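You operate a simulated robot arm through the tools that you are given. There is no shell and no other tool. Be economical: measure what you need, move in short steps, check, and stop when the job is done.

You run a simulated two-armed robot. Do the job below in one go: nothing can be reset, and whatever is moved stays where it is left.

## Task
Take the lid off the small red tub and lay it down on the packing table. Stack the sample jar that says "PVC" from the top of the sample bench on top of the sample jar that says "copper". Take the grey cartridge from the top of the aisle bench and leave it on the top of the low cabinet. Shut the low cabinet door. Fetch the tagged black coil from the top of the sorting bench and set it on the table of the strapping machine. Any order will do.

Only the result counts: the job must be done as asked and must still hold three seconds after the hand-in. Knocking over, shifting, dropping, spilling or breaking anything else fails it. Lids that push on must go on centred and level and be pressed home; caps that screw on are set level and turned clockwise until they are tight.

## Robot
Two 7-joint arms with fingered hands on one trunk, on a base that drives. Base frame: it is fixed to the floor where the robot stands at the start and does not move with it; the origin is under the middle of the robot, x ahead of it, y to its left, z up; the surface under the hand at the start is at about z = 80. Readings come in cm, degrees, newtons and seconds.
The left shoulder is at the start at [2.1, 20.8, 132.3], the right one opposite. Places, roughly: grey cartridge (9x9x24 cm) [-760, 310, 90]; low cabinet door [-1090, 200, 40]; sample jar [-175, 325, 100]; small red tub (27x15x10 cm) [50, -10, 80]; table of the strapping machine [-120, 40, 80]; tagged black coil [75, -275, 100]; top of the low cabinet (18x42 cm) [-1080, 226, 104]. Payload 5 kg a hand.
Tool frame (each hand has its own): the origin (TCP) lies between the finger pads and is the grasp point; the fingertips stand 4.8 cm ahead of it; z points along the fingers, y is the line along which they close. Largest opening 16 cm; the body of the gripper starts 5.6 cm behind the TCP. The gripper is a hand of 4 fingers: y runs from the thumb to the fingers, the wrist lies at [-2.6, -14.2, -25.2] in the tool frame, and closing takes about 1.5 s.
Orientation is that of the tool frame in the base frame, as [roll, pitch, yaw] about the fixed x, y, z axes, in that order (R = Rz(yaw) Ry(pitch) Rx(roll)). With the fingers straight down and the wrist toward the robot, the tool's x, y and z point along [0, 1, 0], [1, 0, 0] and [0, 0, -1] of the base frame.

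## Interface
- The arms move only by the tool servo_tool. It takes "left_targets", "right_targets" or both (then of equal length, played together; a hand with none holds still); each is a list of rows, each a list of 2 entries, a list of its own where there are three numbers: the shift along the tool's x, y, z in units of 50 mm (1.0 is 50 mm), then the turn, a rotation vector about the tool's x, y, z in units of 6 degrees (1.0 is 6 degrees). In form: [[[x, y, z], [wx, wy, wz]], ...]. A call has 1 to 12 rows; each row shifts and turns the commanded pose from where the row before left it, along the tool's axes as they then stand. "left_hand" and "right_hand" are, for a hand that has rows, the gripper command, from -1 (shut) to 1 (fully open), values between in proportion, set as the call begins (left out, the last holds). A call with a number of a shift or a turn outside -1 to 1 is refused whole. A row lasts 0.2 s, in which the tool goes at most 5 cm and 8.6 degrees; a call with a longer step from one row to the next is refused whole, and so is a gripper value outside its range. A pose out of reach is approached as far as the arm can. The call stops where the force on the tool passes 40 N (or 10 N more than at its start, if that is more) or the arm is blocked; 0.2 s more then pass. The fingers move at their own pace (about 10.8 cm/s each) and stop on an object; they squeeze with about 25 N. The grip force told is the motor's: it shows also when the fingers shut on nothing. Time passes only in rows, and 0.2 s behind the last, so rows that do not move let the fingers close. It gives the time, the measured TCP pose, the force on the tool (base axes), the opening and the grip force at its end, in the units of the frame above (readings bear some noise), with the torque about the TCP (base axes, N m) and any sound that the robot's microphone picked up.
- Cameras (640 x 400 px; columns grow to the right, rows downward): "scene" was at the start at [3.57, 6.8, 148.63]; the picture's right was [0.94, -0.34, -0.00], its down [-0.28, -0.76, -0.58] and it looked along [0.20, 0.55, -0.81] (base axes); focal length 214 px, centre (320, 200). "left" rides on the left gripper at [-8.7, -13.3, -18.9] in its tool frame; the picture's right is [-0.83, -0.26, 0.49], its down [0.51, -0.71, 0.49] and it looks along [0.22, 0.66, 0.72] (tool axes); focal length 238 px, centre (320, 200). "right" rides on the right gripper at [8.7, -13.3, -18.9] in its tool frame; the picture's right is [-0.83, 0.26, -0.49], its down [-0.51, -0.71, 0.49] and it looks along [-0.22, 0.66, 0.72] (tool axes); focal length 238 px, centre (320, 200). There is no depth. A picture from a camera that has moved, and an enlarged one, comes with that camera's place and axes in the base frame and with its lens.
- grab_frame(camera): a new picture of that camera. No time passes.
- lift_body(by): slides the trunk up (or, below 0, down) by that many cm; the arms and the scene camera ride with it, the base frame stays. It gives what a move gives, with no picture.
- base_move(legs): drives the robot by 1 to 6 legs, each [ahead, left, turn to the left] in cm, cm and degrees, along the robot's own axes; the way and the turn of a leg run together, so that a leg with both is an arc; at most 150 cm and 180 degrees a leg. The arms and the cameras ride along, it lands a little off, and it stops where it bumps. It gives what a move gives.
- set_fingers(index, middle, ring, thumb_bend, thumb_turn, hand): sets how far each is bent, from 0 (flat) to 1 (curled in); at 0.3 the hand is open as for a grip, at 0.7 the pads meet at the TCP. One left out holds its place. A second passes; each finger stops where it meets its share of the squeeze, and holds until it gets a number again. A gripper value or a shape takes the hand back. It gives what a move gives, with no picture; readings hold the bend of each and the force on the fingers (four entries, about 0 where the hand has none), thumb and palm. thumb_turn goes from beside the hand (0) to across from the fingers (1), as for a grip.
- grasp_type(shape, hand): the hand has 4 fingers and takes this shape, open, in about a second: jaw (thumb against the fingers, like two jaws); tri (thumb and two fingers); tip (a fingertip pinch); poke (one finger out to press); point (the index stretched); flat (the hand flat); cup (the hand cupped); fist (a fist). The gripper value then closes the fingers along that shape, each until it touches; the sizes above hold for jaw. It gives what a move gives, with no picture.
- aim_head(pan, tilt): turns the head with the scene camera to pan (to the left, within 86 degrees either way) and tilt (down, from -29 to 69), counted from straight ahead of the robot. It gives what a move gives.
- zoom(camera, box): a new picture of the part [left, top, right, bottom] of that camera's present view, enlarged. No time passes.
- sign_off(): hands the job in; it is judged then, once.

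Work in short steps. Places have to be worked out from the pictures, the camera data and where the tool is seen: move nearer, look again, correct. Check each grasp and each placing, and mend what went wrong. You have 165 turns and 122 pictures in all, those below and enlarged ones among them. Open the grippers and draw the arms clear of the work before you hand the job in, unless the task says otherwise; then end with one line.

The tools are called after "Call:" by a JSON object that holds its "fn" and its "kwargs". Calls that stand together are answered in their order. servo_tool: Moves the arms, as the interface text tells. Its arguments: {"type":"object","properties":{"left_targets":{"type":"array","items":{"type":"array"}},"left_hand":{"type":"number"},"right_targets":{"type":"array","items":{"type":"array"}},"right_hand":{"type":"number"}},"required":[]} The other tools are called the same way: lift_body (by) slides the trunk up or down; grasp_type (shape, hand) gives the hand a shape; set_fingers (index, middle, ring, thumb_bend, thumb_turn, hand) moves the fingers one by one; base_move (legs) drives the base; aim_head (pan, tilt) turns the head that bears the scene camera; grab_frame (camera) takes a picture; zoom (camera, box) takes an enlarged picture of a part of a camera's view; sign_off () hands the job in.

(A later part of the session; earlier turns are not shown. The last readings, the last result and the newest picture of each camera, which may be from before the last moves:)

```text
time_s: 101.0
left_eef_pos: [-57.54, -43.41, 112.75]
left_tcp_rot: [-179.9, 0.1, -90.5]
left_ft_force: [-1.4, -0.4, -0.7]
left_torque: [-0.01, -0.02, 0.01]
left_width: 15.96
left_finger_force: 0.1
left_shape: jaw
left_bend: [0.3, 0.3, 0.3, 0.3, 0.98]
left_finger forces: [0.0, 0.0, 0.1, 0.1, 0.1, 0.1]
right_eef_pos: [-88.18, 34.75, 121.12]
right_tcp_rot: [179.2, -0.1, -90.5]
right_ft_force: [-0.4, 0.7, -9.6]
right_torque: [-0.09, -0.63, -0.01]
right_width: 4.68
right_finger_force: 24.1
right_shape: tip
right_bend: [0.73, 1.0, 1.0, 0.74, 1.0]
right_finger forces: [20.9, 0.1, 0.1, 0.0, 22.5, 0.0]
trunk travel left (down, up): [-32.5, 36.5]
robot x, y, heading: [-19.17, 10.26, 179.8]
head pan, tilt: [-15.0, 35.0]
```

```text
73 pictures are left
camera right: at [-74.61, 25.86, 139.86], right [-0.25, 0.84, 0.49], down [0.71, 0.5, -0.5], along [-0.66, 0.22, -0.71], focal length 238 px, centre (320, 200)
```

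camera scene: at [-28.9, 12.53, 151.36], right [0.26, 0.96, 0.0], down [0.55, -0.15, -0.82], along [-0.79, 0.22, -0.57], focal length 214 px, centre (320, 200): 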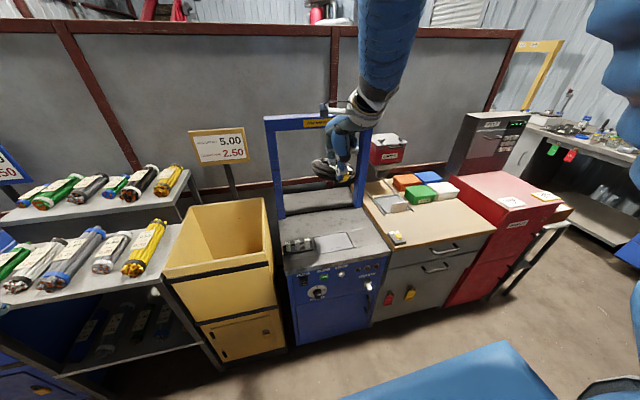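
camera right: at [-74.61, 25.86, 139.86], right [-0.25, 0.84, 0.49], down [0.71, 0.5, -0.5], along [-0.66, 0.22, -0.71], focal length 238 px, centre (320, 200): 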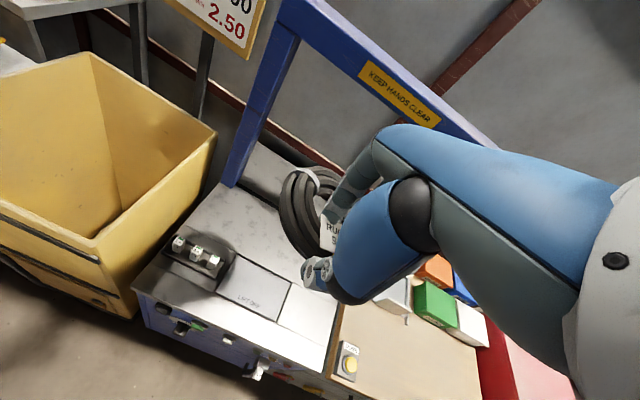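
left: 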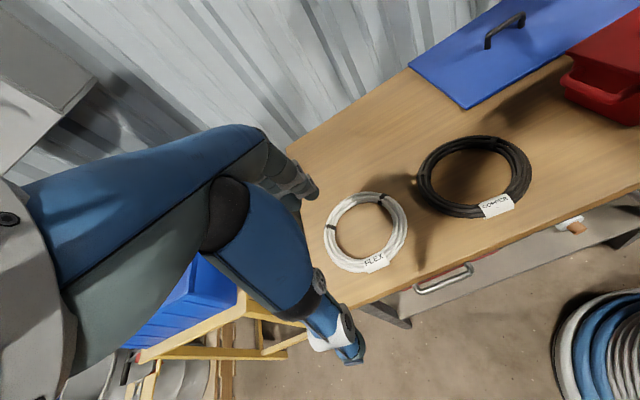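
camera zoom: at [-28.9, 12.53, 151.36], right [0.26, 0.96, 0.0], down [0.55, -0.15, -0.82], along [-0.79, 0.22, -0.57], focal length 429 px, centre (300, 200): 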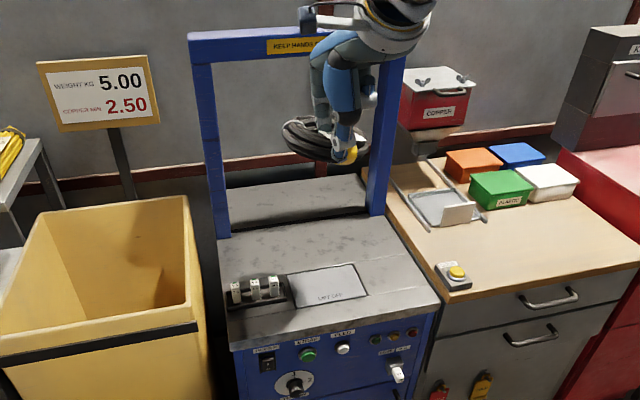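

I read the plate on the table more closely.

Call:
{"fn": "zoom", "kwargs": {"camera": "right", "box": [130, 180, 350, 340]}}

```text
2.50 times, centred on (240, 260) of right
camera zoom: at [-74.61, 25.86, 139.86], right [-0.25, 0.84, 0.49], down [0.71, 0.5, -0.5], along [-0.66, 0.22, -0.71], focal length 596 px, centre (520, 50)
```

zoom: 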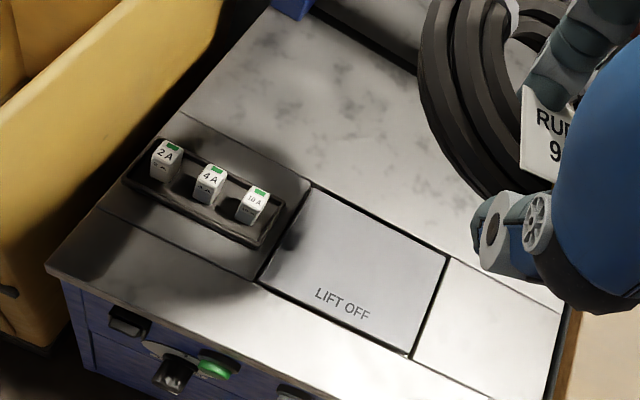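

The "LIFT OFF" cover and fuses should stay free; I'll set the coil centre at about (−105, 47), behind-right of the cover. Moving over and lowering most of the way.

Call:
{"fn": "servo_tool", "kwargs": {"right_targets": [[[-0.533, 0.545, 0], [0, 0, 0]], [[-0.533, 0.545, 0], [0, 0, 0]], [[-0.533, 0.545, 0], [0, 0, 0]], [[-0.533, 0.545, 0], [0, 0, 0]], [[0, 0, 0.9], [0, 0, 0]], [[0, 0, 0.9], [0, 0, 0]], [[0, 0, 0.9], [0, 0, 0]], [[0, 0, 0.9], [0, 0, 0]], [[0, 0, 0.9], [0, 0, 0]], [[0, 0, 0.7], [0, 0, 0]], [[0, 0, 0], [0, 0, 0]]]}}

Call:
{"fn": "grab_frame", "kwargs": {"camera": "right"}}

Call:
{"fn": "zoom", "kwargs": {"camera": "scene", "box": [260, 120, 420, 280]}}

```text
time_s: 103.4
left_eef_pos: [-57.55, -43.47, 112.8]
left_tcp_rot: [-179.9, 0.0, -90.3]
left_ft_force: [0.9, -0.2, 0.4]
left_torque: [0.04, 0.05, -0.03]
left_width: 15.97
left_finger_force: 0.0
left_shape: jaw
left_bend: [0.3, 0.3, 0.3, 0.3, 0.98]
left_finger forces: [0.1, 0.0, 0.0, 0.0, 0.0, 0.0]
right_eef_pos: [-99.27, 45.39, 95.8]
right_tcp_rot: [179.1, 0.0, -90.5]
right_ft_force: [0.7, -1.2, -8.1]
right_torque: [-0.08, -0.57, -0.01]
right_width: 4.69
right_finger_force: 24.7
right_shape: tip
right_bend: [0.73, 1.0, 1.0, 0.74, 1.0]
right_finger forces: [21.5, 0.0, 0.1, 0.0, 22.5, 0.1]
trunk travel left (down, up): [-32.5, 36.5]
robot x, y, heading: [-19.52, 10.3, 179.7]
head pan, tilt: [-15.0, 35.0]
```

```text
71 pictures are left
camera right: at [-85.74, 36.57, 114.36], right [-0.24, 0.84, 0.49], down [0.71, 0.5, -0.5], along [-0.66, 0.22, -0.71], focal length 238 px, centre (320, 200)
```

right: 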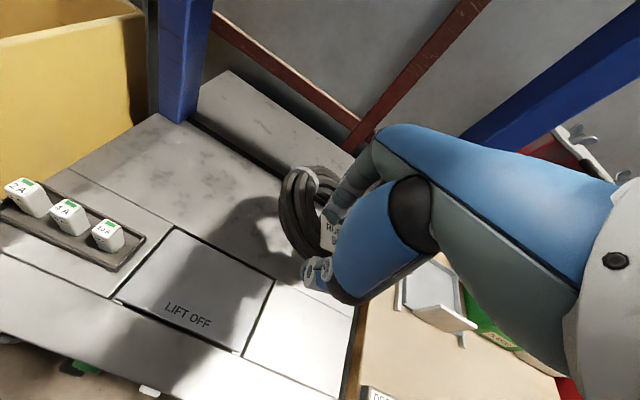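

```text
2.50 times, centred on (340, 200) of scene
camera zoom: at [-28.83, 12.5, 151.37], right [0.26, 0.96, 0.0], down [0.55, -0.15, -0.82], along [-0.79, 0.22, -0.57], focal length 536 px, centre (270, 200)
```

zoom: 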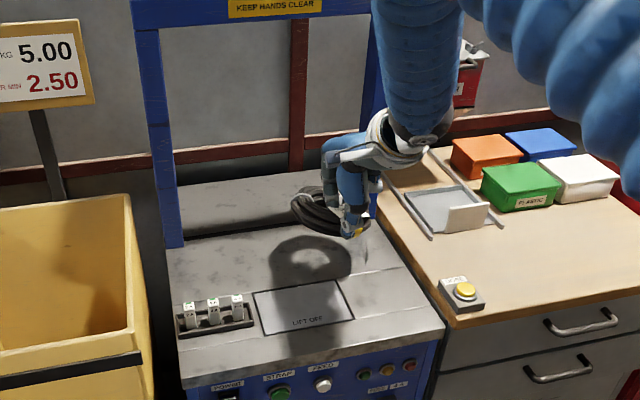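

Position fine; I nudge 2 cm away from the table's side and lower until contact.

Call:
{"fn": "servo_tool", "kwargs": {"right_targets": [[[0.4, 0.1, 0.4], [0, 0, 0]], [[0, 0, 0.3], [0, 0, 0]], [[0, 0, 0.2], [0, 0, 0]], [[0, 0, 0.1], [0, 0, 0]], [[0, 0, 0.1], [0, 0, 0]], [[0, 0, 0.1], [0, 0, 0]]]}}

Call:
{"fn": "zoom", "kwargs": {"camera": "right", "box": [200, 120, 400, 320]}}

```text
time_s: 104.8
left_eef_pos: [-57.67, -43.31, 112.74]
left_tcp_rot: [-179.9, 0.0, -90.4]
left_ft_force: [0.4, -0.4, 0.2]
left_torque: [-0.02, -0.06, -0.03]
left_width: 15.97
left_finger_force: 0.0
left_shape: jaw
left_bend: [0.3, 0.3, 0.3, 0.3, 0.98]
left_finger forces: [0.1, 0.0, 0.1, 0.0, 0.0, 0.0]
right_eef_pos: [-99.81, 43.49, 89.33]
right_tcp_rot: [179.2, 0.0, -90.4]
right_ft_force: [-0.5, 1.2, -8.6]
right_torque: [-0.07, -0.68, -0.04]
right_width: 4.67
right_finger_force: 25.2
right_shape: tip
right_bend: [0.73, 1.0, 1.0, 0.74, 1.0]
right_finger forces: [21.6, 0.0, 0.1, 0.0, 22.5, 0.0]
trunk travel left (down, up): [-32.5, 36.5]
robot x, y, heading: [-19.7, 10.02, 179.5]
head pan, tilt: [-15.0, 35.0]
```

```text
2.00 times, centred on (300, 220) of right
camera zoom: at [-86.44, 34.61, 108.03], right [-0.25, 0.84, 0.49], down [0.71, 0.5, -0.5], along [-0.66, 0.22, -0.71], focal length 477 px, centre (360, 160)
```

zoom: 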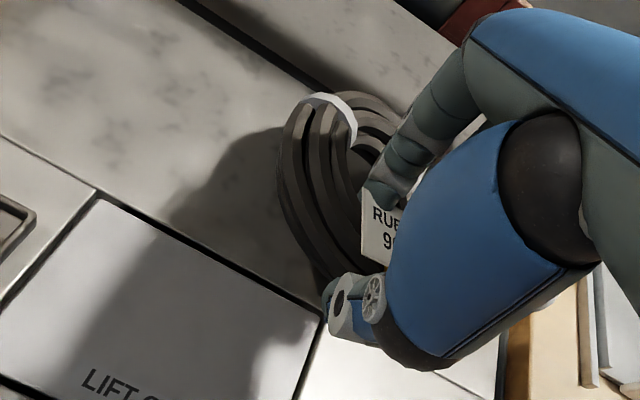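

Call:
{"fn": "servo_tool", "kwargs": {"right_targets": [[[0, 0, 0.1], [0, 0, 0]], [[0, 0, 0.1], [0, 0, 0]], [[0, 0, 0.1], [0, 0, 0]], [[0, 0, 0.1], [0, 0, 0]]]}}

```text
time_s: 105.8
left_eef_pos: [-57.63, -43.37, 112.73]
left_tcp_rot: [-179.9, 0.0, -90.5]
left_ft_force: [-0.5, 0.0, 0.5]
left_torque: [0.0, -0.01, 0.03]
left_width: 15.98
left_finger_force: 0.0
left_shape: jaw
left_bend: [0.3, 0.3, 0.3, 0.3, 0.98]
left_finger forces: [0.0, 0.0, 0.0, 0.0, 0.0, 0.0]
right_eef_pos: [-99.77, 43.46, 87.4]
right_tcp_rot: [179.2, -0.1, -90.6]
right_ft_force: [1.2, -1.4, -5.8]
right_torque: [0.0, -0.36, 0.12]
right_width: 4.64
right_finger_force: 24.7
right_shape: tip
right_bend: [0.73, 1.0, 1.0, 0.74, 1.0]
right_finger forces: [18.7, 0.0, 0.0, 0.0, 23.7, 0.0]
trunk travel left (down, up): [-32.5, 36.5]
robot x, y, heading: [-19.2, 9.86, 179.5]
head pan, tilt: [-15.0, 35.0]
```

Load is starting to transfer; a bit more.

Call:
{"fn": "servo_tool", "kwargs": {"right_targets": [[[0, 0, 0.06], [0, 0, 0]], [[0, 0, 0.06], [0, 0, 0]], [[0, 0, 0.06], [0, 0, 0]]]}}

Call:
{"fn": "zoom", "kwargs": {"camera": "right", "box": [200, 120, 400, 320]}}

```text
time_s: 106.6
left_eef_pos: [-57.58, -43.3, 112.73]
left_tcp_rot: [-179.9, 0.0, -90.4]
left_ft_force: [0.6, 0.0, 0.2]
left_torque: [-0.06, -0.01, -0.03]
left_width: 15.95
left_finger_force: 0.0
left_shape: jaw
left_bend: [0.3, 0.3, 0.3, 0.3, 0.98]
left_finger forces: [0.0, 0.0, 0.0, 0.0, 0.0, 0.0]
right_eef_pos: [-99.9, 43.35, 86.45]
right_tcp_rot: [179.1, -0.1, -90.5]
right_ft_force: [2.8, -3.7, -4.1]
right_torque: [0.13, -0.22, 0.15]
right_width: 4.56
right_finger_force: 25.2
right_shape: tip
right_bend: [0.73, 1.0, 1.0, 0.74, 1.0]
right_finger forces: [17.6, 0.0, 0.0, 0.0, 24.3, 0.1]
trunk travel left (down, up): [-32.5, 36.5]
robot x, y, heading: [-19.58, 10.2, 179.8]
head pan, tilt: [-15.0, 35.0]
```

```text
2.00 times, centred on (300, 220) of right
camera zoom: at [-86.45, 34.57, 105.1], right [-0.24, 0.84, 0.49], down [0.71, 0.5, -0.5], along [-0.66, 0.22, -0.71], focal length 477 px, centre (360, 160)
```

zoom: 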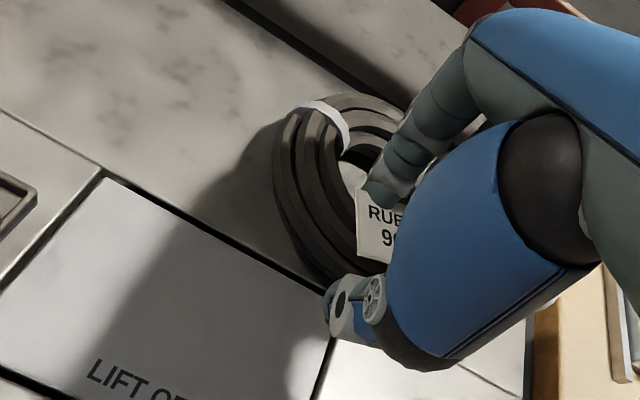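

Call:
{"fn": "servo_tool", "kwargs": {"right_targets": [[[0, 0, 0.05], [0, 0, 0]], [[0, 0, 0.05], [0, 0, 0]], [[0, 0, 0.05], [0, 0, 0]]]}}

```text
time_s: 107.4
left_eef_pos: [-57.56, -43.38, 112.93]
left_tcp_rot: [-179.9, 0.0, -90.4]
left_ft_force: [-0.4, 0.4, -0.1]
left_torque: [0.02, 0.0, 0.01]
left_width: 15.99
left_finger_force: 0.0
left_shape: jaw
left_bend: [0.3, 0.3, 0.3, 0.3, 0.98]
left_finger forces: [0.0, 0.1, 0.1, 0.0, 0.0, 0.0]
right_eef_pos: [-100.07, 43.29, 85.82]
right_tcp_rot: [179.1, -0.1, -90.5]
right_ft_force: [2.4, -2.0, -2.9]
right_torque: [0.12, 0.04, 0.09]
right_width: 4.51
right_finger_force: 25.1
right_shape: tip
right_bend: [0.73, 1.0, 1.0, 0.74, 1.0]
right_finger forces: [17.2, 0.0, 0.0, 0.0, 24.1, 0.0]
trunk travel left (down, up): [-32.5, 36.5]
robot x, y, heading: [-19.04, 9.66, 179.6]
head pan, tilt: [-15.0, 35.0]
```

Nearly all weight is down. A touch more, then open to the same width I entered with.

Call:
{"fn": "servo_tool", "kwargs": {"right_targets": [[[0, 0, 0.06], [0, 0, 0]], [[0, 0, 0.04], [0, 0, 0]]]}}

Call:
{"fn": "servo_tool", "kwargs": {"right_targets": [[[0, 0, 0], [0, 0, 0]], [[0, 0, 0], [0, 0, 0]], [[0, 0, 0], [0, 0, 0]], [[0, 0, 0], [0, 0, 0]], [[0, 0, 0], [0, 0, 0]]], "right_hand": 0.19}}

Call:
{"fn": "zoom", "kwargs": {"camera": "right", "box": [200, 120, 400, 320]}}

```text
time_s: 108.0
left_eef_pos: [-57.55, -43.4, 112.78]
left_tcp_rot: [-180.0, -0.1, -90.3]
left_ft_force: [0.0, -0.9, -0.3]
left_torque: [0.0, 0.0, 0.0]
left_width: 15.99
left_finger_force: 0.0
left_shape: jaw
left_bend: [0.3, 0.3, 0.3, 0.3, 0.98]
left_finger forces: [0.1, 0.0, 0.0, 0.0, 0.0, 0.1]
right_eef_pos: [-99.95, 43.48, 85.45]
right_tcp_rot: [179.1, 0.0, -90.5]
right_ft_force: [2.2, -0.7, -1.7]
right_torque: [0.12, 0.25, 0.05]
right_width: 4.43
right_finger_force: 24.9
right_shape: tip
right_bend: [0.74, 1.0, 1.0, 0.73, 1.0]
right_finger forces: [17.7, 0.0, 0.1, 0.1, 24.0, 0.0]
trunk travel left (down, up): [-32.5, 36.5]
robot x, y, heading: [-19.4, 10.47, 179.7]
head pan, tilt: [-15.0, 35.0]
```

```text
time_s: 109.2
left_eef_pos: [-57.65, -43.33, 112.83]
left_tcp_rot: [-179.9, -0.1, -90.5]
left_ft_force: [-0.4, 0.6, -0.2]
left_torque: [0.0, -0.04, -0.04]
left_width: 15.98
left_finger_force: 0.1
left_shape: jaw
left_bend: [0.3, 0.3, 0.3, 0.3, 0.98]
left_finger forces: [0.0, 0.1, 0.0, 0.0, 0.0, 0.0]
right_eef_pos: [-99.89, 43.38, 85.31]
right_tcp_rot: [179.1, 0.0, -90.5]
right_ft_force: [0.2, -0.6, 0.3]
right_torque: [0.03, 0.02, -0.01]
right_width: 9.47
right_finger_force: 0.0
right_shape: tip
right_bend: [0.3, 0.98, 0.99, 0.65, 1.0]
right_finger forces: [0.0, 0.0, 0.1, 0.0, 0.0, 0.0]
trunk travel left (down, up): [-32.5, 36.5]
robot x, y, heading: [-19.0, 10.4, 179.8]
head pan, tilt: [-15.0, 35.0]
```

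```text
2.00 times, centred on (300, 220) of right
camera zoom: at [-86.43, 34.57, 103.96], right [-0.24, 0.84, 0.49], down [0.71, 0.5, -0.5], along [-0.66, 0.22, -0.71], focal length 477 px, centre (360, 160)
```

zoom: 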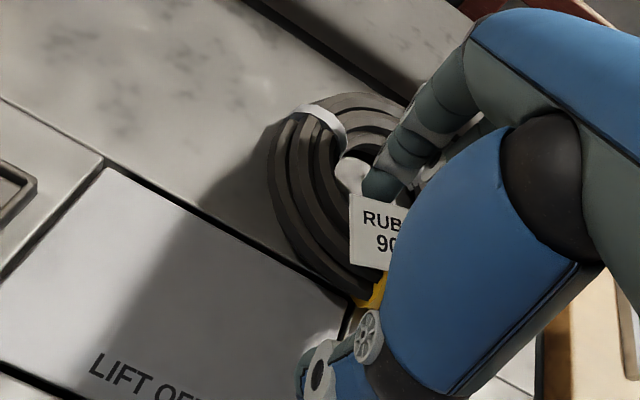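

Free on both sides. I raise the hand straight up and verify.

Call:
{"fn": "servo_tool", "kwargs": {"right_targets": [[[0, 0, -0.2], [0, 0, 0]], [[0, 0, -0.4], [0, 0, 0]], [[0, 0, -0.6], [0, 0, 0]], [[0, 0, -0.8], [0, 0, 0]], [[0, 0, -0.8], [0, 0, 0]], [[0, 0, -0.8], [0, 0, 0]], [[0, 0, -0.8], [0, 0, 0]], [[0, -0.8, -0.4], [0, 0, 0]], [[0, -0.9, 0], [0, 0, 0]], [[0, -0.9, 0], [0, 0, 0]], [[0, -0.9, 0], [0, 0, 0]]]}}

Call:
{"fn": "zoom", "kwargs": {"camera": "scene", "box": [240, 120, 420, 300]}}

```text
time_s: 111.6
left_eef_pos: [-57.4, -43.51, 112.9]
left_tcp_rot: [-179.9, 0.0, -90.3]
left_ft_force: [0.4, -0.2, -0.3]
left_torque: [0.06, 0.06, 0.0]
left_width: 15.96
left_finger_force: 0.0
left_shape: jaw
left_bend: [0.3, 0.3, 0.3, 0.3, 0.98]
left_finger forces: [0.0, 0.1, 0.0, 0.1, 0.1, 0.0]
right_eef_pos: [-82.04, 43.1, 109.15]
right_tcp_rot: [179.0, 0.0, -90.4]
right_ft_force: [-0.6, 0.3, 1.0]
right_torque: [0.04, 0.01, -0.01]
right_width: 9.51
right_finger_force: 0.1
right_shape: tip
right_bend: [0.3, 0.98, 0.99, 0.65, 1.0]
right_finger forces: [0.1, 0.0, 0.0, 0.0, 0.1, 0.0]
trunk travel left (down, up): [-32.5, 36.5]
robot x, y, heading: [-19.47, 10.5, 179.6]
head pan, tilt: [-15.0, 35.0]
```

```text
2.22 times, centred on (330, 210) of scene
camera zoom: at [-28.64, 12.49, 151.38], right [0.26, 0.96, 0.0], down [0.55, -0.15, -0.82], along [-0.79, 0.22, -0.57], focal length 477 px, centre (298, 178)
```

zoom: 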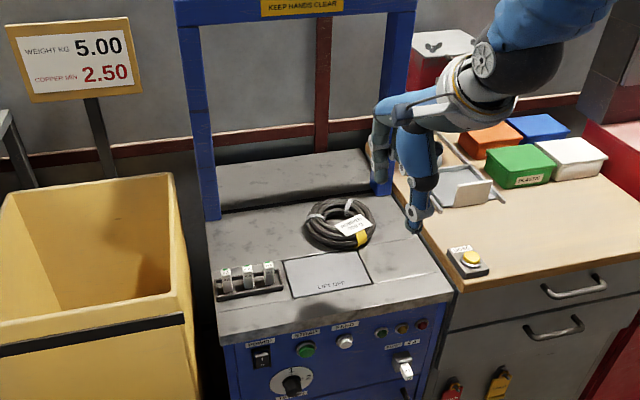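

Coil is well placed. Next the sample bench: I turn to face +y, drive up the aisle and look.

Call:
{"fn": "base_move", "kwargs": {"legs": [[-8, 0, 0], [0, 0, -90], [145, 0, 0]]}}

Call:
{"fn": "aim_head", "kwargs": {"pan": 35, "tilt": 20}}

Call:
{"fn": "grab_frame", "kwargs": {"camera": "scene"}}

```text
time_s: 123.3
left_eef_pos: [-65.59, 195.42, 112.68]
left_tcp_rot: [-179.9, 0.0, -180.0]
left_ft_force: [0.0, -0.5, 0.1]
left_torque: [-0.01, 0.01, 0.04]
left_width: 15.95
left_finger_force: 0.1
left_shape: jaw
left_bend: [0.3, 0.3, 0.3, 0.3, 0.98]
left_finger forces: [0.0, 0.1, 0.1, 0.0, 0.0, 0.0]
right_eef_pos: [20.85, 220.42, 109.05]
right_tcp_rot: [179.1, 0.0, 179.9]
right_ft_force: [-0.3, -0.2, -0.9]
right_torque: [-0.04, 0.02, 0.01]
right_width: 9.51
right_finger_force: 0.0
right_shape: tip
right_bend: [0.3, 0.98, 0.99, 0.65, 1.0]
right_finger forces: [0.0, 0.0, 0.0, 0.0, 0.1, 0.0]
trunk travel left (down, up): [-32.5, 36.5]
robot x, y, heading: [-11.67, 157.25, 90.3]
head pan, tilt: [-15.0, 35.0]
```

```text
time_s: 124.5
left_eef_pos: [-65.72, 195.25, 112.87]
left_tcp_rot: [-180.0, 0.0, 180.0]
left_ft_force: [0.3, -0.2, -0.1]
left_torque: [-0.01, 0.0, -0.02]
left_width: 15.97
left_finger_force: 0.0
left_shape: jaw
left_bend: [0.3, 0.3, 0.3, 0.3, 0.98]
left_finger forces: [0.0, 0.0, 0.0, 0.0, 0.0, 0.0]
right_eef_pos: [20.62, 220.42, 109.05]
right_tcp_rot: [179.1, 0.0, 179.9]
right_ft_force: [0.8, 0.2, -0.1]
right_torque: [0.0, -0.01, -0.01]
right_width: 9.5
right_finger_force: 0.1
right_shape: tip
right_bend: [0.3, 0.98, 0.99, 0.65, 1.0]
right_finger forces: [0.0, 0.0, 0.0, 0.0, 0.0, 0.1]
trunk travel left (down, up): [-32.5, 36.5]
robot x, y, heading: [-11.82, 157.22, 89.8]
head pan, tilt: [35.0, 20.0]
```

```text
65 pictures are left
camera scene: at [-17.09, 166.03, 153.75], right [0.82, 0.57, 0.0], down [0.2, -0.28, -0.94], along [-0.54, 0.77, -0.34], focal length 214 px, centre (320, 200)
```

scene: 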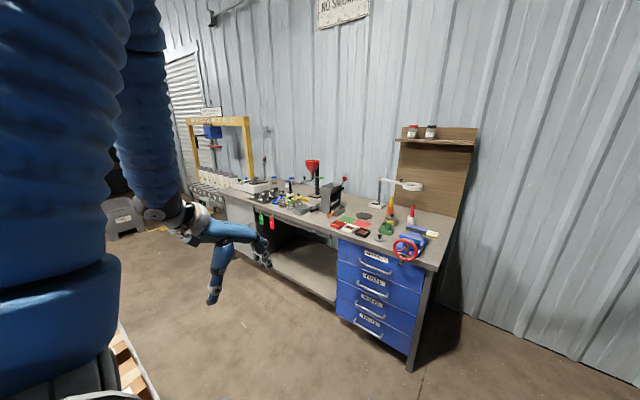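

The sample bench front is at y≈278. I draw the right hand in, set it to jaw, and strafe left at y≈215 to face the jars near x=−175.

Call:
{"fn": "servo_tool", "kwargs": {"right_targets": [[[0, -0.9, 0], [0, 0, 0]], [[0, -0.9, 0], [0, 0, 0]], [[0, -0.9, 0], [0, 0, 0]], [[0, -0.9, 0], [0, 0, 0]]], "right_hand": 1}}

Call:
{"fn": "base_move", "kwargs": {"legs": [[58, 0, 0], [0, 150, 0]]}}

Call:
{"fn": "aim_head", "kwargs": {"pan": 0, "tilt": 25}}

Call:
{"fn": "grab_frame", "kwargs": {"camera": "scene"}}

```text
time_s: 125.5
left_eef_pos: [-65.62, 195.38, 112.74]
left_tcp_rot: [-179.9, 0.0, -180.0]
left_ft_force: [0.0, -0.1, -0.3]
left_torque: [-0.06, 0.06, -0.01]
left_width: 15.97
left_finger_force: 0.1
left_shape: jaw
left_bend: [0.3, 0.3, 0.3, 0.3, 0.98]
left_finger forces: [0.0, 0.1, 0.0, 0.0, 0.1, 0.0]
right_eef_pos: [21.81, 206.8, 108.8]
right_tcp_rot: [179.4, -0.1, 179.9]
right_ft_force: [0.3, 0.3, 0.1]
right_torque: [-0.04, 0.06, 0.01]
right_width: 15.99
right_finger_force: 0.0
right_shape: tip
right_bend: [0.3, 0.98, 0.99, 0.3, 0.98]
right_finger forces: [0.0, 0.0, 0.1, 0.0, 0.0, 0.0]
right hand out of reach, approached as far as the arm can: row 4
trunk travel left (down, up): [-32.5, 36.5]
robot x, y, heading: [-11.46, 157.2, 90.0]
head pan, tilt: [35.0, 20.0]
```

```text
time_s: 135.9
left_eef_pos: [-217.19, 252.24, 112.8]
left_tcp_rot: [180.0, 0.1, 179.2]
left_ft_force: [0.2, 0.2, -0.2]
left_torque: [0.01, -0.03, -0.01]
left_width: 15.99
left_finger_force: 0.0
left_shape: jaw
left_bend: [0.3, 0.3, 0.3, 0.3, 0.98]
left_finger forces: [0.0, 0.1, 0.1, 0.1, 0.0, 0.0]
right_eef_pos: [-129.66, 262.4, 109.0]
right_tcp_rot: [179.2, -0.1, 179.2]
right_ft_force: [1.0, -0.2, 0.1]
right_torque: [0.03, -0.04, -0.02]
right_width: 15.99
right_finger_force: 0.0
right_shape: tip
right_bend: [0.3, 0.98, 0.99, 0.3, 0.98]
right_finger forces: [0.0, 0.1, 0.0, 0.1, 0.0, 0.0]
trunk travel left (down, up): [-32.5, 36.5]
robot x, y, heading: [-163.87, 213.49, 89.3]
head pan, tilt: [35.0, 20.0]
```

```text
time_s: 136.9
left_eef_pos: [-217.25, 252.08, 112.79]
left_tcp_rot: [180.0, 0.0, 179.3]
left_ft_force: [0.1, -0.7, -0.8]
left_torque: [0.0, 0.01, -0.01]
left_width: 15.96
left_finger_force: 0.1
left_shape: jaw
left_bend: [0.3, 0.3, 0.3, 0.3, 0.98]
left_finger forces: [0.0, 0.0, 0.0, 0.0, 0.0, 0.0]
right_eef_pos: [-129.72, 262.4, 108.92]
right_tcp_rot: [179.2, -0.1, 179.1]
right_ft_force: [-0.3, 0.6, 0.1]
right_torque: [-0.01, -0.03, -0.01]
right_width: 15.99
right_finger_force: 0.1
right_shape: tip
right_bend: [0.3, 0.98, 0.99, 0.3, 0.98]
right_finger forces: [0.0, 0.1, 0.0, 0.0, 0.0, 0.0]
trunk travel left (down, up): [-32.5, 36.5]
robot x, y, heading: [-163.96, 213.67, 89.5]
head pan, tilt: [0.0, 25.0]
```

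```text
64 pictures are left
camera scene: at [-163.72, 223.75, 152.94], right [1.0, -0.01, 0.0], down [0.0, -0.42, -0.91], along [0.01, 0.91, -0.42], focal length 214 px, centre (320, 200)
```

scene: 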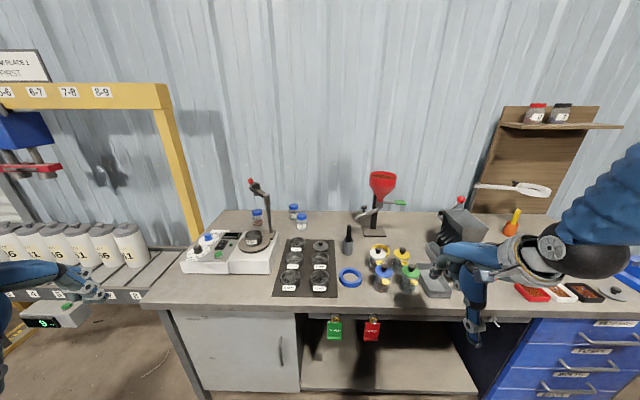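

I zoom on the small jars.

Call:
{"fn": "zoom", "kwargs": {"camera": "scene", "box": [170, 170, 330, 300]}}

Call:
{"fn": "zoom", "kwargs": {"camera": "scene", "box": [240, 195, 320, 245]}}

```text
3.08 times, centred on (250, 235) of scene
camera zoom: at [-163.72, 223.75, 152.94], right [1.0, -0.01, 0.0], down [0.0, -0.42, -0.91], along [0.01, 0.91, -0.42], focal length 660 px, centre (535, 92)
```

zoom: 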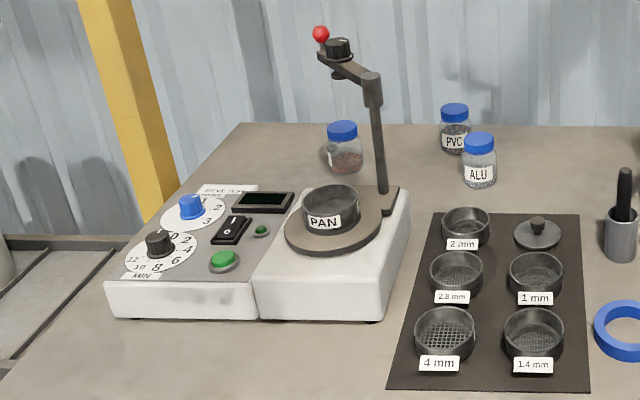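

```text
8.00 times, centred on (280, 220) of scene
camera zoom: at [-163.72, 223.75, 152.94], right [1.0, -0.01, 0.0], down [0.0, -0.42, -0.91], along [0.01, 0.91, -0.42], focal length 1716 px, centre (640, 40)
```

zoom: 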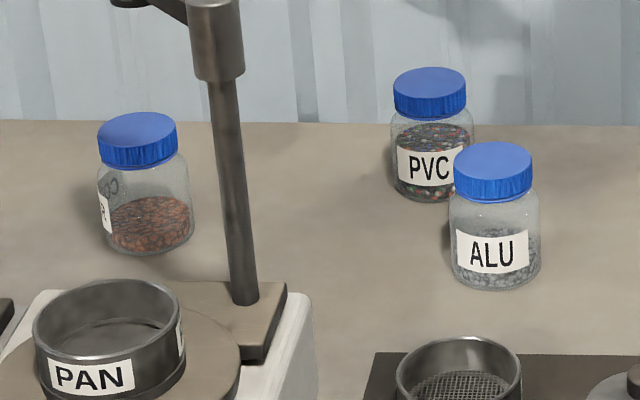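

The left jar (copper granules, label turned away) and PVC are near the wall. I triangulate with the left hand camera from here.

Call:
{"fn": "grab_frame", "kwargs": {"camera": "left"}}

Call:
{"fn": "grab_frame", "kwargs": {"camera": "right"}}

```text
61 pictures are left
camera left: at [-208.74, 238.88, 131.71], right [0.83, -0.27, -0.49], down [-0.52, -0.7, -0.49], along [-0.21, 0.66, -0.72], focal length 238 px, centre (320, 200)
```

left: 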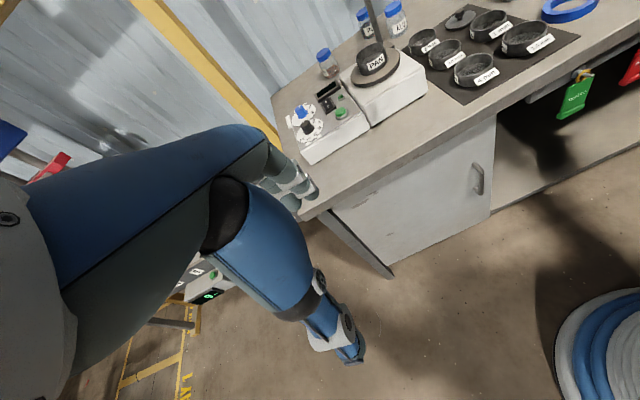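

```text
60 pictures are left
camera right: at [-138.5, 248.93, 127.55], right [0.84, 0.24, 0.49], down [0.5, -0.71, -0.5], along [0.23, 0.66, -0.71], focal length 238 px, centre (320, 200)
```

right: 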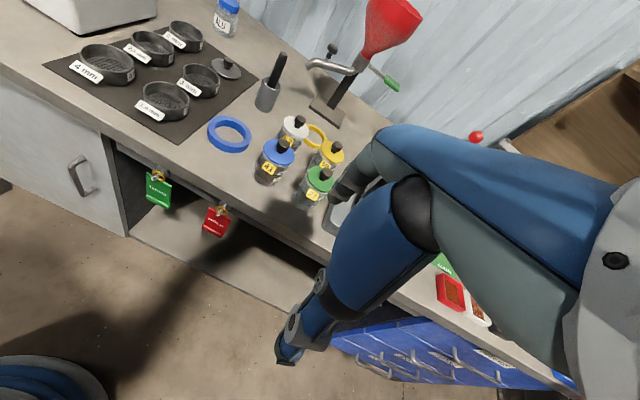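

Triangulation: bench z≈87.5, jar tops ≈96, PVC at about (−178, 337), copper (−198, 331), ALU (−172, 325.5); the base can get to ~y 242. I raise both hands and drive up close.

Call:
{"fn": "servo_tool", "kwargs": {"right_targets": [[[0, 0, -0.9], [0, 0, 0]], [[0, 0, -0.9], [0, 0, 0]], [[0, 0, -0.9], [0, 0, 0]], [[0, 0, -0.5], [0, 0, 0]]], "left_targets": [[[0, 0, -0.9], [0, 0, 0]], [[0, 0, -0.9], [0, 0, 0]], [[0, 0, -0.9], [0, 0, 0]], [[0, 0, -0.3], [0, 0, 0]]]}}

Call:
{"fn": "base_move", "kwargs": {"legs": [[20, 0, 0.6]]}}

Call:
{"fn": "aim_head", "kwargs": {"pan": 10, "tilt": 35}}

Call:
{"fn": "grab_frame", "kwargs": {"camera": "scene"}}

```text
time_s: 137.9
left_eef_pos: [-217.76, 252.24, 127.58]
left_tcp_rot: [-179.8, 0.3, 179.4]
left_ft_force: [-2.5, -0.1, -1.2]
left_torque: [0.01, -0.25, -0.05]
left_width: 15.98
left_finger_force: 0.0
left_shape: jaw
left_bend: [0.3, 0.3, 0.3, 0.3, 0.97]
left_finger forces: [0.1, 0.0, 0.0, 0.1, 0.0, 0.0]
right_eef_pos: [-128.85, 263.48, 124.11]
right_tcp_rot: [178.5, -0.1, 179.3]
right_ft_force: [-2.7, -8.9, -8.7]
right_torque: [0.68, -0.17, -0.17]
right_width: 15.98
right_finger_force: 0.0
right_shape: tip
right_bend: [0.3, 0.98, 0.99, 0.3, 0.97]
right_finger forces: [0.0, 0.0, 0.0, 0.1, 0.0, 0.0]
right hand out of reach, approached as far as the arm can: row 2, 3, 4
trunk travel left (down, up): [-32.5, 36.5]
robot x, y, heading: [-163.78, 213.67, 89.2]
head pan, tilt: [0.0, 25.0]
```

```text
time_s: 139.5
left_eef_pos: [-217.66, 271.96, 127.75]
left_tcp_rot: [-179.9, 0.0, 179.8]
left_ft_force: [0.4, 0.9, -0.6]
left_torque: [-0.08, -0.05, 0.0]
left_width: 15.97
left_finger_force: 0.0
left_shape: jaw
left_bend: [0.3, 0.3, 0.3, 0.3, 0.97]
left_finger forces: [0.0, 0.1, 0.1, 0.1, 0.0, 0.1]
right_eef_pos: [-128.68, 283.66, 123.79]
right_tcp_rot: [179.3, -0.2, 179.8]
right_ft_force: [-0.3, 0.7, -1.0]
right_torque: [-0.07, 0.01, 0.0]
right_width: 15.98
right_finger_force: 0.1
right_shape: tip
right_bend: [0.3, 0.98, 0.99, 0.3, 0.97]
right_finger forces: [0.1, 0.0, 0.0, 0.0, 0.0, 0.1]
trunk travel left (down, up): [-32.5, 36.5]
robot x, y, heading: [-163.72, 233.63, 89.9]
head pan, tilt: [0.0, 25.0]
```

```text
time_s: 140.2
left_eef_pos: [-217.62, 271.66, 127.68]
left_tcp_rot: [-179.9, 0.0, 179.7]
left_ft_force: [-0.8, 1.2, -0.1]
left_torque: [0.05, 0.05, 0.01]
left_width: 16.0
left_finger_force: 0.1
left_shape: jaw
left_bend: [0.3, 0.3, 0.3, 0.3, 0.97]
left_finger forces: [0.0, 0.1, 0.0, 0.0, 0.1, 0.1]
right_eef_pos: [-128.78, 283.5, 123.98]
right_tcp_rot: [179.3, -0.2, 179.8]
right_ft_force: [-0.6, 0.0, -0.2]
right_torque: [0.03, -0.03, 0.05]
right_width: 15.99
right_finger_force: 0.1
right_shape: tip
right_bend: [0.3, 0.98, 0.99, 0.3, 0.97]
right_finger forces: [0.0, 0.0, 0.0, 0.0, 0.1, 0.0]
trunk travel left (down, up): [-32.5, 36.5]
robot x, y, heading: [-163.69, 233.65, 89.5]
head pan, tilt: [10.0, 35.0]
```

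```text
59 pictures are left
camera scene: at [-165.17, 243.26, 151.37], right [0.99, 0.17, 0.0], down [0.1, -0.56, -0.82], along [-0.14, 0.81, -0.57], focal length 214 px, centre (320, 200)
```

scene: 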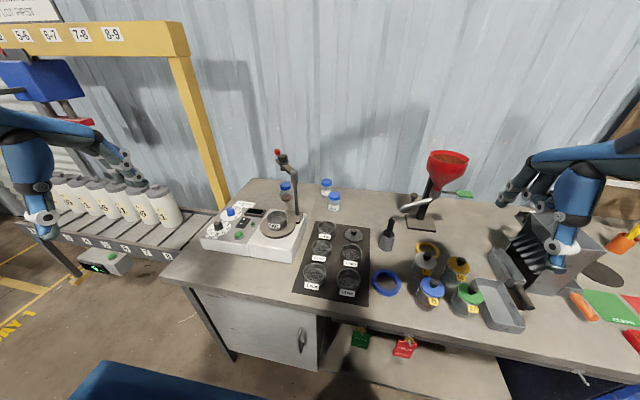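

I roll 6 cm closer and zoom on the jars for a refined fix.

Call:
{"fn": "base_move", "kwargs": {"legs": [[6, 0, 0]]}}

Call:
{"fn": "zoom", "kwargs": {"camera": "scene", "box": [250, 140, 350, 240]}}

```text
time_s: 141.2
left_eef_pos: [-217.63, 277.87, 127.61]
left_tcp_rot: [-179.8, -0.1, 179.8]
left_ft_force: [0.6, 1.6, -0.7]
left_torque: [-0.23, 0.01, -0.03]
left_width: 15.98
left_finger_force: 0.1
left_shape: jaw
left_bend: [0.3, 0.3, 0.3, 0.3, 0.97]
left_finger forces: [0.0, 0.1, 0.1, 0.0, 0.1, 0.0]
right_eef_pos: [-128.83, 289.82, 123.84]
right_tcp_rot: [179.5, -0.2, 179.8]
right_ft_force: [0.5, 2.1, -1.1]
right_torque: [-0.13, 0.02, 0.04]
right_width: 15.97
right_finger_force: 0.0
right_shape: tip
right_bend: [0.3, 0.98, 0.99, 0.3, 0.97]
right_finger forces: [0.0, 0.0, 0.0, 0.0, 0.1, 0.0]
trunk travel left (down, up): [-32.5, 36.5]
robot x, y, heading: [-163.59, 239.61, 90.1]
head pan, tilt: [10.0, 35.0]
```

```text
4.00 times, centred on (300, 190) of scene
camera zoom: at [-165.18, 249.44, 151.35], right [0.99, 0.17, 0.0], down [0.1, -0.57, -0.82], along [-0.14, 0.81, -0.58], focal length 858 px, centre (400, 240)
```

zoom: 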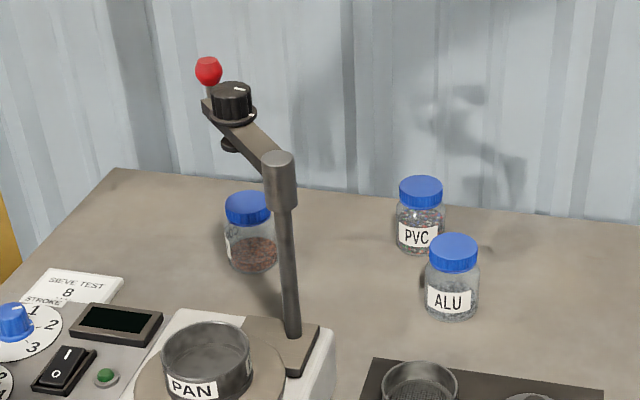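

Refined: PVC (−178, 338.7), copper (−197.7, 331.3), shaker post (−185, 307.5) with arm reaching (−193, 314) up to z≈121. I'll take PVC with the left hand, wrist kept to the right of the post. I shift the base 10 right, 3 ahead.

Call:
{"fn": "base_move", "kwargs": {"legs": [[3, -10.5, 0]]}}

Call:
{"fn": "grasp_type", "kwargs": {"hand": "left", "shape": "tri"}}

Call:
{"fn": "servo_tool", "kwargs": {"left_targets": [[[-0.9, 0, 0], [0, 0, 0]], [[-0.9, 0, 0], [0, 0, 0]], [[-0.9, 0, 0], [0, 0, 0]], [[-0.9, 0, 0], [0, 0, 0]], [[-0.9, 0, 0], [0, 0, 0]], [[-0.9, 0, 0], [0, 0, 0]], [[-0.9, 0, 0], [0, 0, 0]], [[0, 0, 0], [0, 0, 0]]]}}

Call:
{"fn": "grab_frame", "kwargs": {"camera": "scene"}}

```text
time_s: 142.3
left_eef_pos: [-207.04, 280.55, 127.76]
left_tcp_rot: [-179.9, 0.0, 179.9]
left_ft_force: [1.8, 0.5, -0.1]
left_torque: [0.01, 0.09, -0.01]
left_width: 15.96
left_finger_force: 0.1
left_shape: jaw
left_bend: [0.3, 0.3, 0.3, 0.3, 0.97]
left_finger forces: [0.0, 0.0, 0.0, 0.0, 0.1, 0.0]
right_eef_pos: [-118.31, 292.57, 123.78]
right_tcp_rot: [179.3, -0.1, 179.9]
right_ft_force: [0.2, 0.6, 0.3]
right_torque: [-0.03, 0.07, 0.01]
right_width: 15.98
right_finger_force: 0.2
right_shape: tip
right_bend: [0.3, 0.98, 0.99, 0.3, 0.97]
right_finger forces: [0.0, 0.1, 0.1, 0.1, 0.0, 0.0]
trunk travel left (down, up): [-32.5, 36.5]
robot x, y, heading: [-153.24, 242.87, 90.1]
head pan, tilt: [10.0, 35.0]
```

```text
time_s: 143.2
left_eef_pos: [-207.15, 280.57, 127.64]
left_tcp_rot: [-179.9, 0.0, 179.9]
left_ft_force: [0.0, 0.4, 0.4]
left_torque: [-0.02, -0.04, -0.01]
left_width: 15.98
left_finger_force: 0.0
left_shape: tri
left_bend: [0.3, 0.3, 0.99, 0.3, 0.97]
left_finger forces: [0.0, 0.0, 0.0, 0.0, 0.1, 0.1]
right_eef_pos: [-118.49, 292.55, 123.85]
right_tcp_rot: [179.4, -0.2, 179.8]
right_ft_force: [0.0, -0.5, -0.4]
right_torque: [-0.02, -0.05, -0.03]
right_width: 15.99
right_finger_force: 0.0
right_shape: tip
right_bend: [0.3, 0.98, 0.99, 0.3, 0.97]
right_finger forces: [0.1, 0.0, 0.0, 0.1, 0.0, 0.1]
trunk travel left (down, up): [-32.5, 36.5]
robot x, y, heading: [-153.37, 242.38, 90.1]
head pan, tilt: [10.0, 35.0]
```

```text
time_s: 145.1
left_eef_pos: [-187.14, 288.67, 119.9]
left_tcp_rot: [-179.7, 0.1, 179.9]
left_ft_force: [-0.9, 0.2, -0.5]
left_torque: [0.0, -0.04, 0.0]
left_width: 16.0
left_finger_force: 0.1
left_shape: tri
left_bend: [0.3, 0.3, 0.99, 0.3, 0.97]
left_finger forces: [0.0, 0.0, 0.0, 0.0, 0.0, 0.1]
left hand out of reach, approached as far as the arm can: row 3, 4, 5, 6, 7
right_eef_pos: [-118.46, 292.52, 123.91]
right_tcp_rot: [179.4, -0.3, 179.9]
right_ft_force: [-0.7, 0.2, -0.9]
right_torque: [0.02, -0.02, -0.02]
right_width: 15.98
right_finger_force: 0.1
right_shape: tip
right_bend: [0.3, 0.98, 0.99, 0.3, 0.97]
right_finger forces: [0.0, 0.1, 0.0, 0.0, 0.0, 0.0]
trunk travel left (down, up): [-32.5, 36.5]
robot x, y, heading: [-153.41, 242.65, 89.7]
head pan, tilt: [10.0, 35.0]
```

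```text
57 pictures are left
camera scene: at [-154.75, 252.12, 151.37], right [0.98, 0.17, 0.0], down [0.1, -0.57, -0.82], along [-0.14, 0.81, -0.57], focal length 214 px, centre (320, 200)
```

scene: 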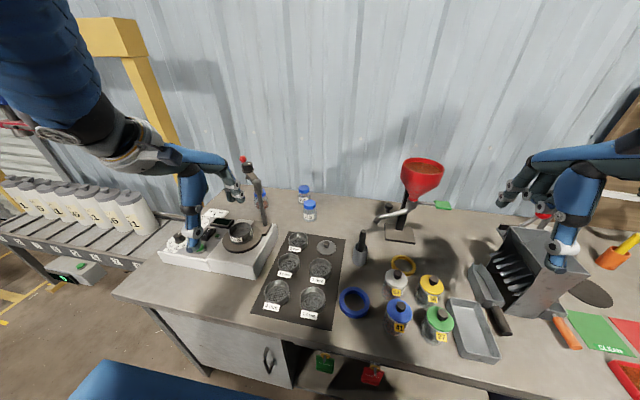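

The hand slid along the inner reach limit. I make one small rightward step to see how the command carries on.

Call:
{"fn": "servo_tool", "kwargs": {"left_targets": [[[-0.6, 0.2, 0], [0, 0, 0]], [[0, 0, 0], [0, 0, 0]]]}}

```text
time_s: 145.7
left_eef_pos: [-184.85, 290.22, 119.18]
left_tcp_rot: [180.0, 0.1, 179.9]
left_ft_force: [-1.2, -0.4, 0.0]
left_torque: [0.07, -0.05, -0.03]
left_width: 15.98
left_finger_force: 0.0
left_shape: tri
left_bend: [0.3, 0.3, 0.99, 0.3, 0.97]
left_finger forces: [0.0, 0.0, 0.0, 0.1, 0.1, 0.0]
left hand out of reach, approached as far as the arm can: row 1
right_eef_pos: [-118.56, 292.48, 123.96]
right_tcp_rot: [179.4, -0.2, 179.8]
right_ft_force: [-0.1, -0.1, 0.5]
right_torque: [0.03, -0.11, 0.02]
right_width: 16.01
right_finger_force: 0.0
right_shape: tip
right_bend: [0.3, 0.98, 0.99, 0.3, 0.97]
right_finger forces: [0.0, 0.0, 0.1, 0.0, 0.0, 0.0]
trunk travel left (down, up): [-32.5, 36.5]
robot x, y, heading: [-153.08, 242.63, 89.9]
head pan, tilt: [10.0, 35.0]
```

I go on right, drifting forward a little.

Call:
{"fn": "servo_tool", "kwargs": {"left_targets": [[[-0.8, 0.3, 0], [0, 0, 0]], [[-0.8, 0.3, 0], [0, 0, 0]], [[-0.8, 0.3, 0], [0, 0, 0]], [[-0.4, 0.3, 0], [0, 0, 0]], [[0, 0, 0], [0, 0, 0]]]}}

```text
time_s: 146.8
left_eef_pos: [-171.81, 297.37, 117.31]
left_tcp_rot: [-179.9, -0.1, 179.8]
left_ft_force: [0.1, -0.5, 1.1]
left_torque: [0.02, 0.05, 0.02]
left_width: 16.0
left_finger_force: 0.0
left_shape: tri
left_bend: [0.3, 0.3, 0.99, 0.3, 0.97]
left_finger forces: [0.0, 0.0, 0.0, 0.0, 0.0, 0.1]
left hand out of reach, approached as far as the arm can: row 1, 2, 3
right_eef_pos: [-118.31, 292.53, 123.84]
right_tcp_rot: [179.2, -0.2, 180.0]
right_ft_force: [0.1, 0.0, 1.2]
right_torque: [0.07, 0.07, 0.0]
right_width: 16.01
right_finger_force: 0.1
right_shape: tip
right_bend: [0.3, 0.98, 0.99, 0.3, 0.97]
right_finger forces: [0.0, 0.1, 0.0, 0.0, 0.0, 0.0]
trunk travel left (down, up): [-32.5, 36.5]
robot x, y, heading: [-153.04, 242.45, 89.9]
head pan, tilt: [10.0, 35.0]
```

Clear of the post now. I pre-bend the fingers (far side near the wall), move forward to y≈322 and turn/tilt the hand slightly.

Call:
{"fn": "set_fingers", "kwargs": {"hand": "left", "index": 0.48, "middle": 0.48, "ring": 1.0, "thumb_bend": 0.4, "thumb_turn": 1.0}}

Call:
{"fn": "servo_tool", "kwargs": {"left_targets": [[[0, 0.95, 0], [0, 0, 0]], [[0, 0.95, 0], [0, 0, 0]], [[0, 0.95, 0], [0, 0, 0]], [[0, 0.95, 0], [0, 0, 0]], [[0, 0.95, 0], [0, 0, 0]], [[0, 0, 0], [0, 0, -0.84]], [[0, 0, 0], [0, 0, -0.84]], [[0, 0, 0], [0, 0, -0.84]], [[0, 0, 0], [0, 0, -0.84]], [[0, 0, 0], [-0.85, 0, 0]], [[0, 0, 0], [-0.85, 0, 0]], [[0, 0, 0], [0, 0, 0]]]}}

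Call:
{"fn": "grab_frame", "kwargs": {"camera": "left"}}

Call:
{"fn": "zoom", "kwargs": {"camera": "scene", "box": [220, 120, 380, 240]}}

```text
time_s: 147.8
left_eef_pos: [-171.94, 297.41, 117.32]
left_tcp_rot: [-179.9, 0.0, 179.9]
left_ft_force: [0.3, 0.0, 0.0]
left_torque: [-0.03, 0.01, 0.02]
left_width: 11.56
left_finger_force: 0.0
left_shape: fingers
left_bend: [0.48, 0.48, 1.0, 0.4, 0.99]
left_finger forces: [0.0, 0.0, 0.0, 0.0, 0.1, 0.0]
right_eef_pos: [-118.29, 292.54, 123.89]
right_tcp_rot: [179.3, -0.3, 180.0]
right_ft_force: [0.4, -0.1, 0.0]
right_torque: [0.01, 0.02, 0.02]
right_width: 15.98
right_finger_force: 0.0
right_shape: tip
right_bend: [0.3, 0.98, 0.99, 0.3, 0.97]
right_finger forces: [0.0, 0.0, 0.0, 0.1, 0.1, 0.0]
trunk travel left (down, up): [-32.5, 36.5]
robot x, y, heading: [-153.16, 242.68, 90.1]
head pan, tilt: [10.0, 35.0]
```

```text
time_s: 150.4
left_eef_pos: [-171.99, 321.43, 117.42]
left_tcp_rot: [170.9, -0.1, -159.8]
left_ft_force: [0.3, 0.7, 1.1]
left_torque: [-0.01, 0.0, -0.01]
left_width: 11.51
left_finger_force: 0.1
left_shape: fingers
left_bend: [0.48, 0.48, 1.0, 0.4, 0.99]
left_finger forces: [0.1, 0.0, 0.1, 0.0, 0.0, 0.1]
right_eef_pos: [-118.44, 292.59, 123.9]
right_tcp_rot: [179.3, -0.1, 179.8]
right_ft_force: [-0.7, 0.7, -0.4]
right_torque: [-0.03, 0.01, 0.02]
right_width: 16.0
right_finger_force: 0.1
right_shape: tip
right_bend: [0.3, 0.98, 0.99, 0.3, 0.97]
right_finger forces: [0.1, 0.1, 0.1, 0.0, 0.1, 0.0]
trunk travel left (down, up): [-32.5, 36.5]
robot x, y, heading: [-153.1, 242.16, 90.0]
head pan, tilt: [10.0, 35.0]
```

```text
56 pictures are left
camera left: at [-158.25, 309.36, 133.91], right [0.84, 0.12, -0.52], down [-0.26, -0.76, -0.6], along [-0.47, 0.64, -0.61], focal length 238 px, centre (320, 200)
```

left: 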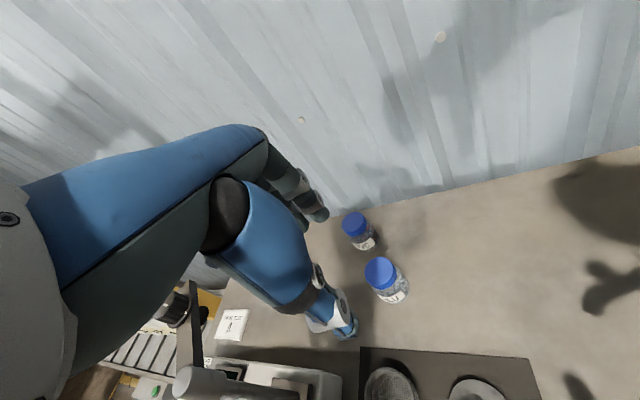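

```text
3.33 times, centred on (300, 180) of scene
camera zoom: at [-154.66, 252.18, 151.36], right [0.98, 0.17, 0.0], down [0.1, -0.57, -0.82], along [-0.14, 0.81, -0.57], focal length 715 px, centre (387, 267)
```

zoom: 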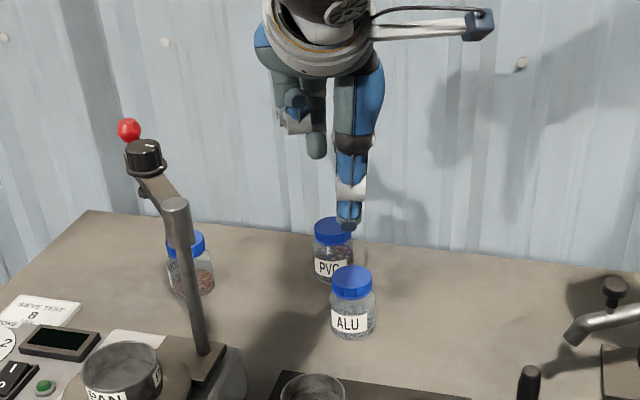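

PVC confirmed at (−177.6, 339). I move over it at z≈108.

Call:
{"fn": "servo_tool", "kwargs": {"left_targets": [[[-0.032, 0.668, 0.487], [0, 0, 0]], [[-0.032, 0.668, 0.487], [0, 0, 0]], [[-0.032, 0.668, 0.487], [0, 0, 0]], [[-0.032, 0.668, 0.487], [0, 0, 0]], [[-0.032, 0.668, 0.487], [0, 0, 0]], [[0, 0, 0], [0, 0, 0]]]}}

Call:
{"fn": "zoom", "kwargs": {"camera": "left", "box": [220, 120, 460, 340]}}

```text
time_s: 151.8
left_eef_pos: [-177.51, 338.8, 108.34]
left_tcp_rot: [169.9, 0.0, -160.0]
left_ft_force: [-1.0, -0.5, 0.2]
left_torque: [0.03, 0.09, -0.01]
left_width: 11.48
left_finger_force: 0.0
left_shape: fingers
left_bend: [0.48, 0.48, 1.0, 0.4, 0.99]
left_finger forces: [0.0, 0.1, 0.0, 0.1, 0.0, 0.0]
right_eef_pos: [-118.29, 292.38, 123.88]
right_tcp_rot: [179.3, -0.3, 179.9]
right_ft_force: [0.4, -0.6, 0.0]
right_torque: [0.08, 0.02, 0.01]
right_width: 15.99
right_finger_force: 0.1
right_shape: tip
right_bend: [0.3, 0.98, 0.99, 0.3, 0.97]
right_finger forces: [0.1, 0.0, 0.0, 0.0, 0.0, 0.1]
trunk travel left (down, up): [-32.5, 36.5]
robot x, y, heading: [-153.03, 242.43, 90.0]
head pan, tilt: [10.0, 35.0]
```

```text
1.82 times, centred on (340, 230) of left
camera zoom: at [-163.68, 326.42, 124.59], right [0.84, 0.13, -0.53], down [-0.27, -0.75, -0.61], along [-0.47, 0.65, -0.59], focal length 433 px, centre (284, 146)
```

zoom: 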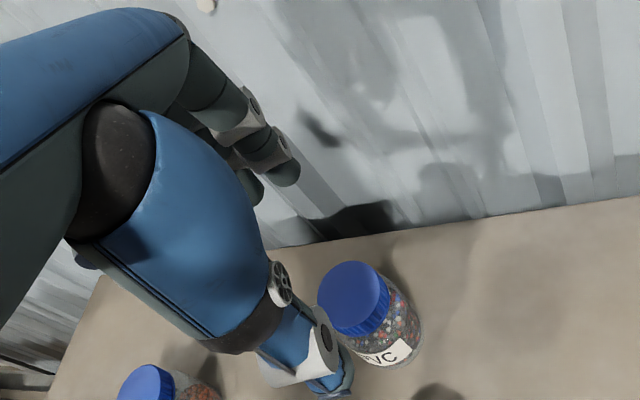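

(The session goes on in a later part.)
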